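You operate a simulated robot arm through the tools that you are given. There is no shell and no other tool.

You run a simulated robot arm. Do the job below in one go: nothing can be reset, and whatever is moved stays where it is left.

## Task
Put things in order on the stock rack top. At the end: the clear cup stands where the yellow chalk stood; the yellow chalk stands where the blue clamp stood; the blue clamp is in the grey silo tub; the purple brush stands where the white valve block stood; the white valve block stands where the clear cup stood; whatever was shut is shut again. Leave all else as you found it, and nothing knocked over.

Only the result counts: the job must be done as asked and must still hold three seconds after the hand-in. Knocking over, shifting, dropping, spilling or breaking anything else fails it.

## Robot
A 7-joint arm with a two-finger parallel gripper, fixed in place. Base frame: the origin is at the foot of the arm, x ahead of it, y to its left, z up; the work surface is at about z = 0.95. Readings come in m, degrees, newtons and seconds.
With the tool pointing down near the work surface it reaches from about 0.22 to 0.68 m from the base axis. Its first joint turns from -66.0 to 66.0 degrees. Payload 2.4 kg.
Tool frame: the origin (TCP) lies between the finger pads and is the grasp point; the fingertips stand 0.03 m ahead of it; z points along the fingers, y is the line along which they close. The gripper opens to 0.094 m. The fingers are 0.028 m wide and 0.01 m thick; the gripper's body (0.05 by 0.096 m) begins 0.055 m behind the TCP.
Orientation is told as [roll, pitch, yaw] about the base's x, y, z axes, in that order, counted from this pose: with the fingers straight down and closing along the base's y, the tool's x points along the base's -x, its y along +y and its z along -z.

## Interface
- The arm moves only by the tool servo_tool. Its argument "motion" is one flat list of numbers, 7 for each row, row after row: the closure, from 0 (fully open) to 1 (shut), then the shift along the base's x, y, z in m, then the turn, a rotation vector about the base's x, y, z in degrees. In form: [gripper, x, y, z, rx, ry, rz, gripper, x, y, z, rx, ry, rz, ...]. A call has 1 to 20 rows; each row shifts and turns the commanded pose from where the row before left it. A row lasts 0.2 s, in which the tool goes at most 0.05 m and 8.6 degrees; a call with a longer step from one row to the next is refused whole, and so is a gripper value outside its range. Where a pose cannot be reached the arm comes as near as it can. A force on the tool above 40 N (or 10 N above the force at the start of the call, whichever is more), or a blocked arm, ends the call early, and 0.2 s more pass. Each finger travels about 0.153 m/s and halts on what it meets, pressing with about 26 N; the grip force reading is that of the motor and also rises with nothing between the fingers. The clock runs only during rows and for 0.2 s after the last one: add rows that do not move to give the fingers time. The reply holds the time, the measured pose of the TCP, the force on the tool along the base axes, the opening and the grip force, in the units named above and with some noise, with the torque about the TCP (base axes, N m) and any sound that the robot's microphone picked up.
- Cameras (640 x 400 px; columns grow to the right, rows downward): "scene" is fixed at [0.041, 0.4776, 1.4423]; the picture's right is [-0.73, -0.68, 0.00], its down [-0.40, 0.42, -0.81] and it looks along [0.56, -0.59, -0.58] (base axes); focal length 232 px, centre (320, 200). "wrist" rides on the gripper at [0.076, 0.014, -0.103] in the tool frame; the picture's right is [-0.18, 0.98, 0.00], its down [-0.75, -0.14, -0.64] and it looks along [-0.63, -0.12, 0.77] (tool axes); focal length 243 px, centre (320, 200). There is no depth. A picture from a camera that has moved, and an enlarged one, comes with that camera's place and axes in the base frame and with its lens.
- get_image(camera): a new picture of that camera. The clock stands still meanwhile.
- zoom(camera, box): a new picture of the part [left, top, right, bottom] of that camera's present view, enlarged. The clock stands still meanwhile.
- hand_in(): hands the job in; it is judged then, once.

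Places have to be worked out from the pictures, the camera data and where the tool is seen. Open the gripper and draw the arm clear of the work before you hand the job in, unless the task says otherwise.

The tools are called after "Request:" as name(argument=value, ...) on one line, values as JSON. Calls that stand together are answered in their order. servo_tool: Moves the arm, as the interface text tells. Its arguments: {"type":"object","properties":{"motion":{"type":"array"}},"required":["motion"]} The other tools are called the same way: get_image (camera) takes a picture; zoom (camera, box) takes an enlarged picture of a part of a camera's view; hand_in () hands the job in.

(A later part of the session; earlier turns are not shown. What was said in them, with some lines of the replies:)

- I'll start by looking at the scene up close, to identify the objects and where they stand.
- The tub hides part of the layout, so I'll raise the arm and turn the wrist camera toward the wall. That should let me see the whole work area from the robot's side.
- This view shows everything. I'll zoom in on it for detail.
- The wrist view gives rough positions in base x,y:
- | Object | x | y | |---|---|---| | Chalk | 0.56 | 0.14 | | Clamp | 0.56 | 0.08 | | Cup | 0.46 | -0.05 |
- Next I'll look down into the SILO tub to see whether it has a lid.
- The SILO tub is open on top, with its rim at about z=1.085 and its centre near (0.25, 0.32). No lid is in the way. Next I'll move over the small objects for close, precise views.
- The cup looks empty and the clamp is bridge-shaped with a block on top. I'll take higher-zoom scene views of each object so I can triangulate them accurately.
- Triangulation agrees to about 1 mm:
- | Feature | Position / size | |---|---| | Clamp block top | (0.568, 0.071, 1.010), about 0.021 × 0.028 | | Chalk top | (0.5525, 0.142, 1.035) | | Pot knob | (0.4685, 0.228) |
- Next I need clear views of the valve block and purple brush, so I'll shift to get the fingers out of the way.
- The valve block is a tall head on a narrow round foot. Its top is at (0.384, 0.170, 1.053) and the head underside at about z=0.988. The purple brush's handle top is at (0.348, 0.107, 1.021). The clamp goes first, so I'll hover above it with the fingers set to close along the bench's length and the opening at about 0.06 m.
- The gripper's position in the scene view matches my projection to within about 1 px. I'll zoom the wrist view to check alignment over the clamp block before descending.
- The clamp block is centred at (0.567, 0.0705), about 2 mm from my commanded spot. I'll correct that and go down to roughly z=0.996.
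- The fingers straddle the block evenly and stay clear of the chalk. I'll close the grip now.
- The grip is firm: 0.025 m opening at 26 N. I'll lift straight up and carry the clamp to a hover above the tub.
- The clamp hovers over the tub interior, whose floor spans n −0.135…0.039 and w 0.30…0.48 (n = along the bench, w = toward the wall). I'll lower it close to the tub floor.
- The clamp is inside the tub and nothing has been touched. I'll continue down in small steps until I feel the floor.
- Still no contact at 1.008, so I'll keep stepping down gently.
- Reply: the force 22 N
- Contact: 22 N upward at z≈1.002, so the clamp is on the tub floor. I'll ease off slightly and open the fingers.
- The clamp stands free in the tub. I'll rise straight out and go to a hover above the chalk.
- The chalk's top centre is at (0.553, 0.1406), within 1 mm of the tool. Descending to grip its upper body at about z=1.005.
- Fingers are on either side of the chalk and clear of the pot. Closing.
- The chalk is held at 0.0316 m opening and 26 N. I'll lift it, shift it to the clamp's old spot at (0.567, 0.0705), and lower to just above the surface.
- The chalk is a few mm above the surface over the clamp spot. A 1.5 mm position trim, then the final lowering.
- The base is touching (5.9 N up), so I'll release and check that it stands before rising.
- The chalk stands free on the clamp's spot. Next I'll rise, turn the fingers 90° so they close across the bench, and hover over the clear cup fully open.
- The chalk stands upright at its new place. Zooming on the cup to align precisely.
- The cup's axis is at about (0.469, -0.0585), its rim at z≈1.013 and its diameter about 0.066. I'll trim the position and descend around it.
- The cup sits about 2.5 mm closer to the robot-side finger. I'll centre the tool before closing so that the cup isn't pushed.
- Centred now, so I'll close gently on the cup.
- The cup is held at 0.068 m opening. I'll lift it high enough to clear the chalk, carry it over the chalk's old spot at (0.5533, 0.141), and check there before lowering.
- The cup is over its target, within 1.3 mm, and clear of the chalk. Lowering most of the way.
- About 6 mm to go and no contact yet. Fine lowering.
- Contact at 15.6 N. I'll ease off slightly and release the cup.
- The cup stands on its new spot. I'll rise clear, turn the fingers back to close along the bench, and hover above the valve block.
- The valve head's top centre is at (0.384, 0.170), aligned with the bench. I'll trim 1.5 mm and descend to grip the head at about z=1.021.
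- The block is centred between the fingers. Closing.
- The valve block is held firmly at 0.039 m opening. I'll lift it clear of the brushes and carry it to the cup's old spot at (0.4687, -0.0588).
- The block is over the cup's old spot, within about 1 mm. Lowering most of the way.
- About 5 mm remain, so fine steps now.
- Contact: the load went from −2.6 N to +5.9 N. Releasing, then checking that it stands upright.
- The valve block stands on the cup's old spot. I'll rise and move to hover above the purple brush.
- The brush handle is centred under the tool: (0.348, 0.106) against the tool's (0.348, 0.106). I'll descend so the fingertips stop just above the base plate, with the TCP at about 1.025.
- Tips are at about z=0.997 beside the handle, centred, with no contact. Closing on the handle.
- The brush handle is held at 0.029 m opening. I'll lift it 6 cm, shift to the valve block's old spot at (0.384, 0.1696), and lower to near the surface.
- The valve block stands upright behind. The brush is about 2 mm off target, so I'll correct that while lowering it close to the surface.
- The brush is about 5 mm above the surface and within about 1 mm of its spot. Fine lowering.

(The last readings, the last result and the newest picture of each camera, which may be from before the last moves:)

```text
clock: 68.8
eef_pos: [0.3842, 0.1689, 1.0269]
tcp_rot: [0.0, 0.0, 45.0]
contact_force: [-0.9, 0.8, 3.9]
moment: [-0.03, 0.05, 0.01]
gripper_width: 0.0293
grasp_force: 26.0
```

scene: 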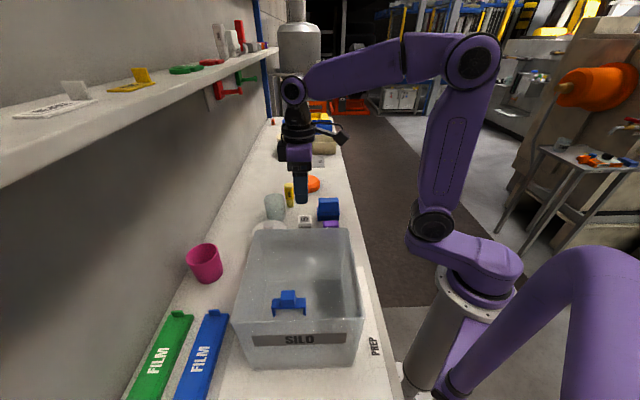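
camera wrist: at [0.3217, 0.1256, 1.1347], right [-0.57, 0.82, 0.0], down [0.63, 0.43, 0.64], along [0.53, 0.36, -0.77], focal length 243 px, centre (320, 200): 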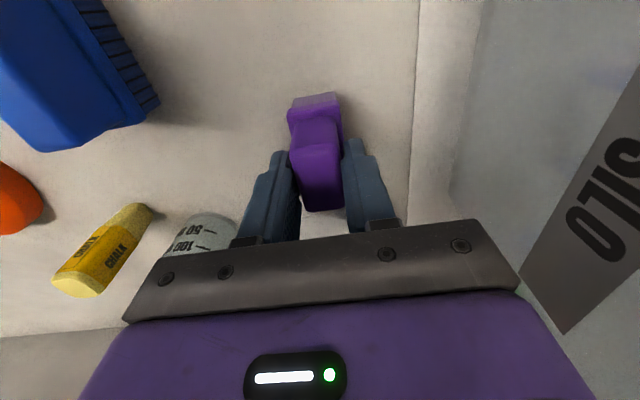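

Contact: 3.9 N up at the same tool height the brush had when it was picked up. Releasing the brush.

Request:
servo_tool(motion=[0.65, 0, 0, 0, 0, 0, 0, 0.5, 0, 0, 0, 0, 0, 0, 0.4, 0, 0, 0, 0, 0, 0, 0.4, 0, 0, 0, 0, 0, 0])

Request:
get_image(camera="wrist")

```text
clock: 69.8
eef_pos: [0.3841, 0.1684, 1.0263]
tcp_rot: [0.0, 0.0, 44.9]
contact_force: [0.5, -0.9, 0.4]
moment: [0.01, -0.04, 0.03]
gripper_width: 0.0564
grasp_force: 0.1
```

```text
taken
camera wrist: at [0.3206, 0.1249, 1.129], right [-0.57, 0.82, 0.0], down [0.63, 0.43, 0.64], along [0.53, 0.36, -0.77], focal length 243 px, centre (320, 200)
```

wrist: 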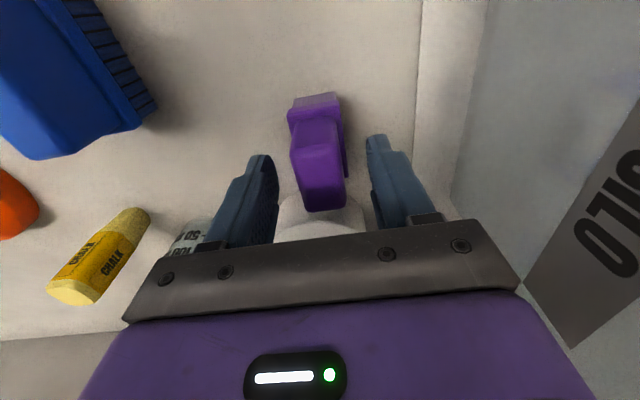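

The brush stands on its own. I'll rise straight up and return to the earlier overview pose, with the gripper open, to compare with the start.

Request:
servo_tool(motion=[0.4, 0, 0, 0.02, 0, 0, 0, 0.4, 0, 0, 0.04, 0, 0, 0, 0.4, 0, 0, 0.05, 0, 0, 0, 0.4, 0, 0, 0.05, 0, 0, 0, 0.2, -0.0107, -0.0248, 0.0273, 0, 0, 1.83, 0, -0.0107, -0.0248, 0.0273, 0, 0, 1.83, 0, -0.0107, -0.0248, 0.0273, 0, 0, 1.83, 0, -0.0107, -0.0248, 0.0273, 0, 0, 1.83, 0, -0.0107, -0.0248, 0.0273, 0, 0, 1.83, 0, -0.0107, -0.0248, 0.0273, 0, 0, 1.83, 0, 0, 0, 0, 0, 0, 0, 0, 0, 0, 0, 0, 0, 0])

Request:
get_image(camera="wrist")

Request:
get_image(camera="scene")

Request:
zoom(camera="scene", box=[240, 160, 370, 260])

Request:
zoom(camera="wrist", box=[160, 50, 400, 200])

```text
clock: 72.4
eef_pos: [0.3169, 0.023, 1.3509]
tcp_rot: [-0.1, 0.1, 56.0]
contact_force: [0.4, -0.1, 0.6]
moment: [0.01, 0.01, -0.04]
gripper_width: 0.0939
grasp_force: 0.1
```

```text
taken
camera wrist: at [0.2641, -0.0332, 1.4532], right [-0.71, 0.7, 0.0], down [0.54, 0.55, 0.64], along [0.45, 0.46, -0.77], focal length 243 px, centre (320, 200)
```

wrist: 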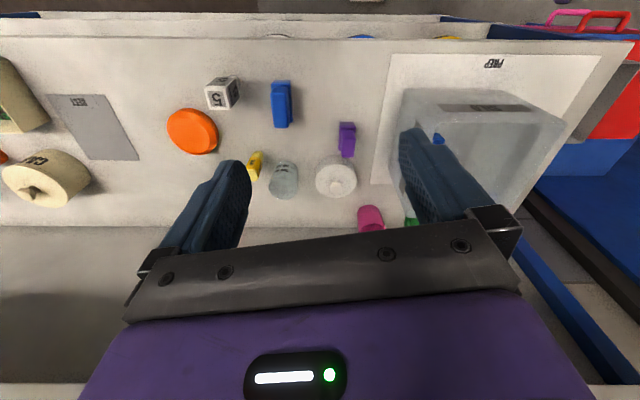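

```text
taken
```

scene: 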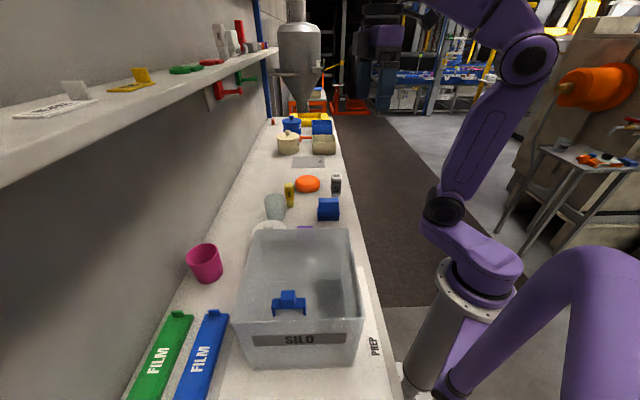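

```text
4.00 times, centred on (305, 210) of scene
camera zoom: at [0.041, 0.4776, 1.4423], right [-0.73, -0.68, 0.0], down [-0.4, 0.42, -0.81], along [0.56, -0.59, -0.58], focal length 928 px, centre (380, 160)
```

zoom: 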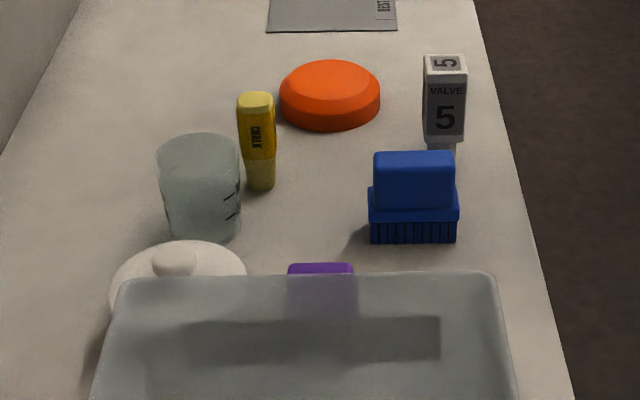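

```text
2.67 times, centred on (280, 125) of wrist
camera zoom: at [0.2641, -0.0332, 1.4532], right [-0.71, 0.7, 0.0], down [0.54, 0.55, 0.64], along [0.45, 0.46, -0.77], focal length 647 px, centre (427, 400)
```

zoom: 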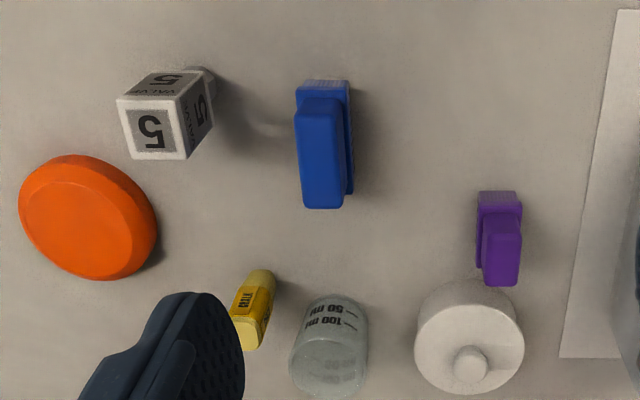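

Everything is in its asked place:

- **Blue clamp:** in the SILO tub.
- **Yellow chalk:** on the clamp's spot.
- **Clear cup:** on the chalk's spot.
- **White valve block:** on the cup's spot.
- **Purple brush:** on the valve block's spot.

Everything I moved is upright. The orange disc, blue brush, pot and tub show at the same pixels as at the start, and I opened nothing that was shut. The gripper is open and the arm is clear, so I'm handing in.

Request:
hand_in()

```text
The job is handed in.
```

I finished the rearrangement and handed the job in. No verdict came back with the hand-in, so what follows is based on my last pictures, taken just before it.

| Object | Now stands |
|---|---|
| Blue clamp | on the floor of the grey silo tub |
| Yellow chalk | where the blue clamp stood |
| Clear cup | where the yellow chalk stood |
| White valve block | where the clear cup stood |
| Purple brush | where the white valve block stood |

By the tool and camera readings, each of the four items on the rack top is within about 2 mm of its target spot. All four are standing upright.

The orange disc, blue brush, white pot and tub looked unmoved compared with the first pictures. The tub had no lid, and I opened nothing that was shut, so nothing needed closing again. The gripper was open and the arm raised clear of the work at hand-in.
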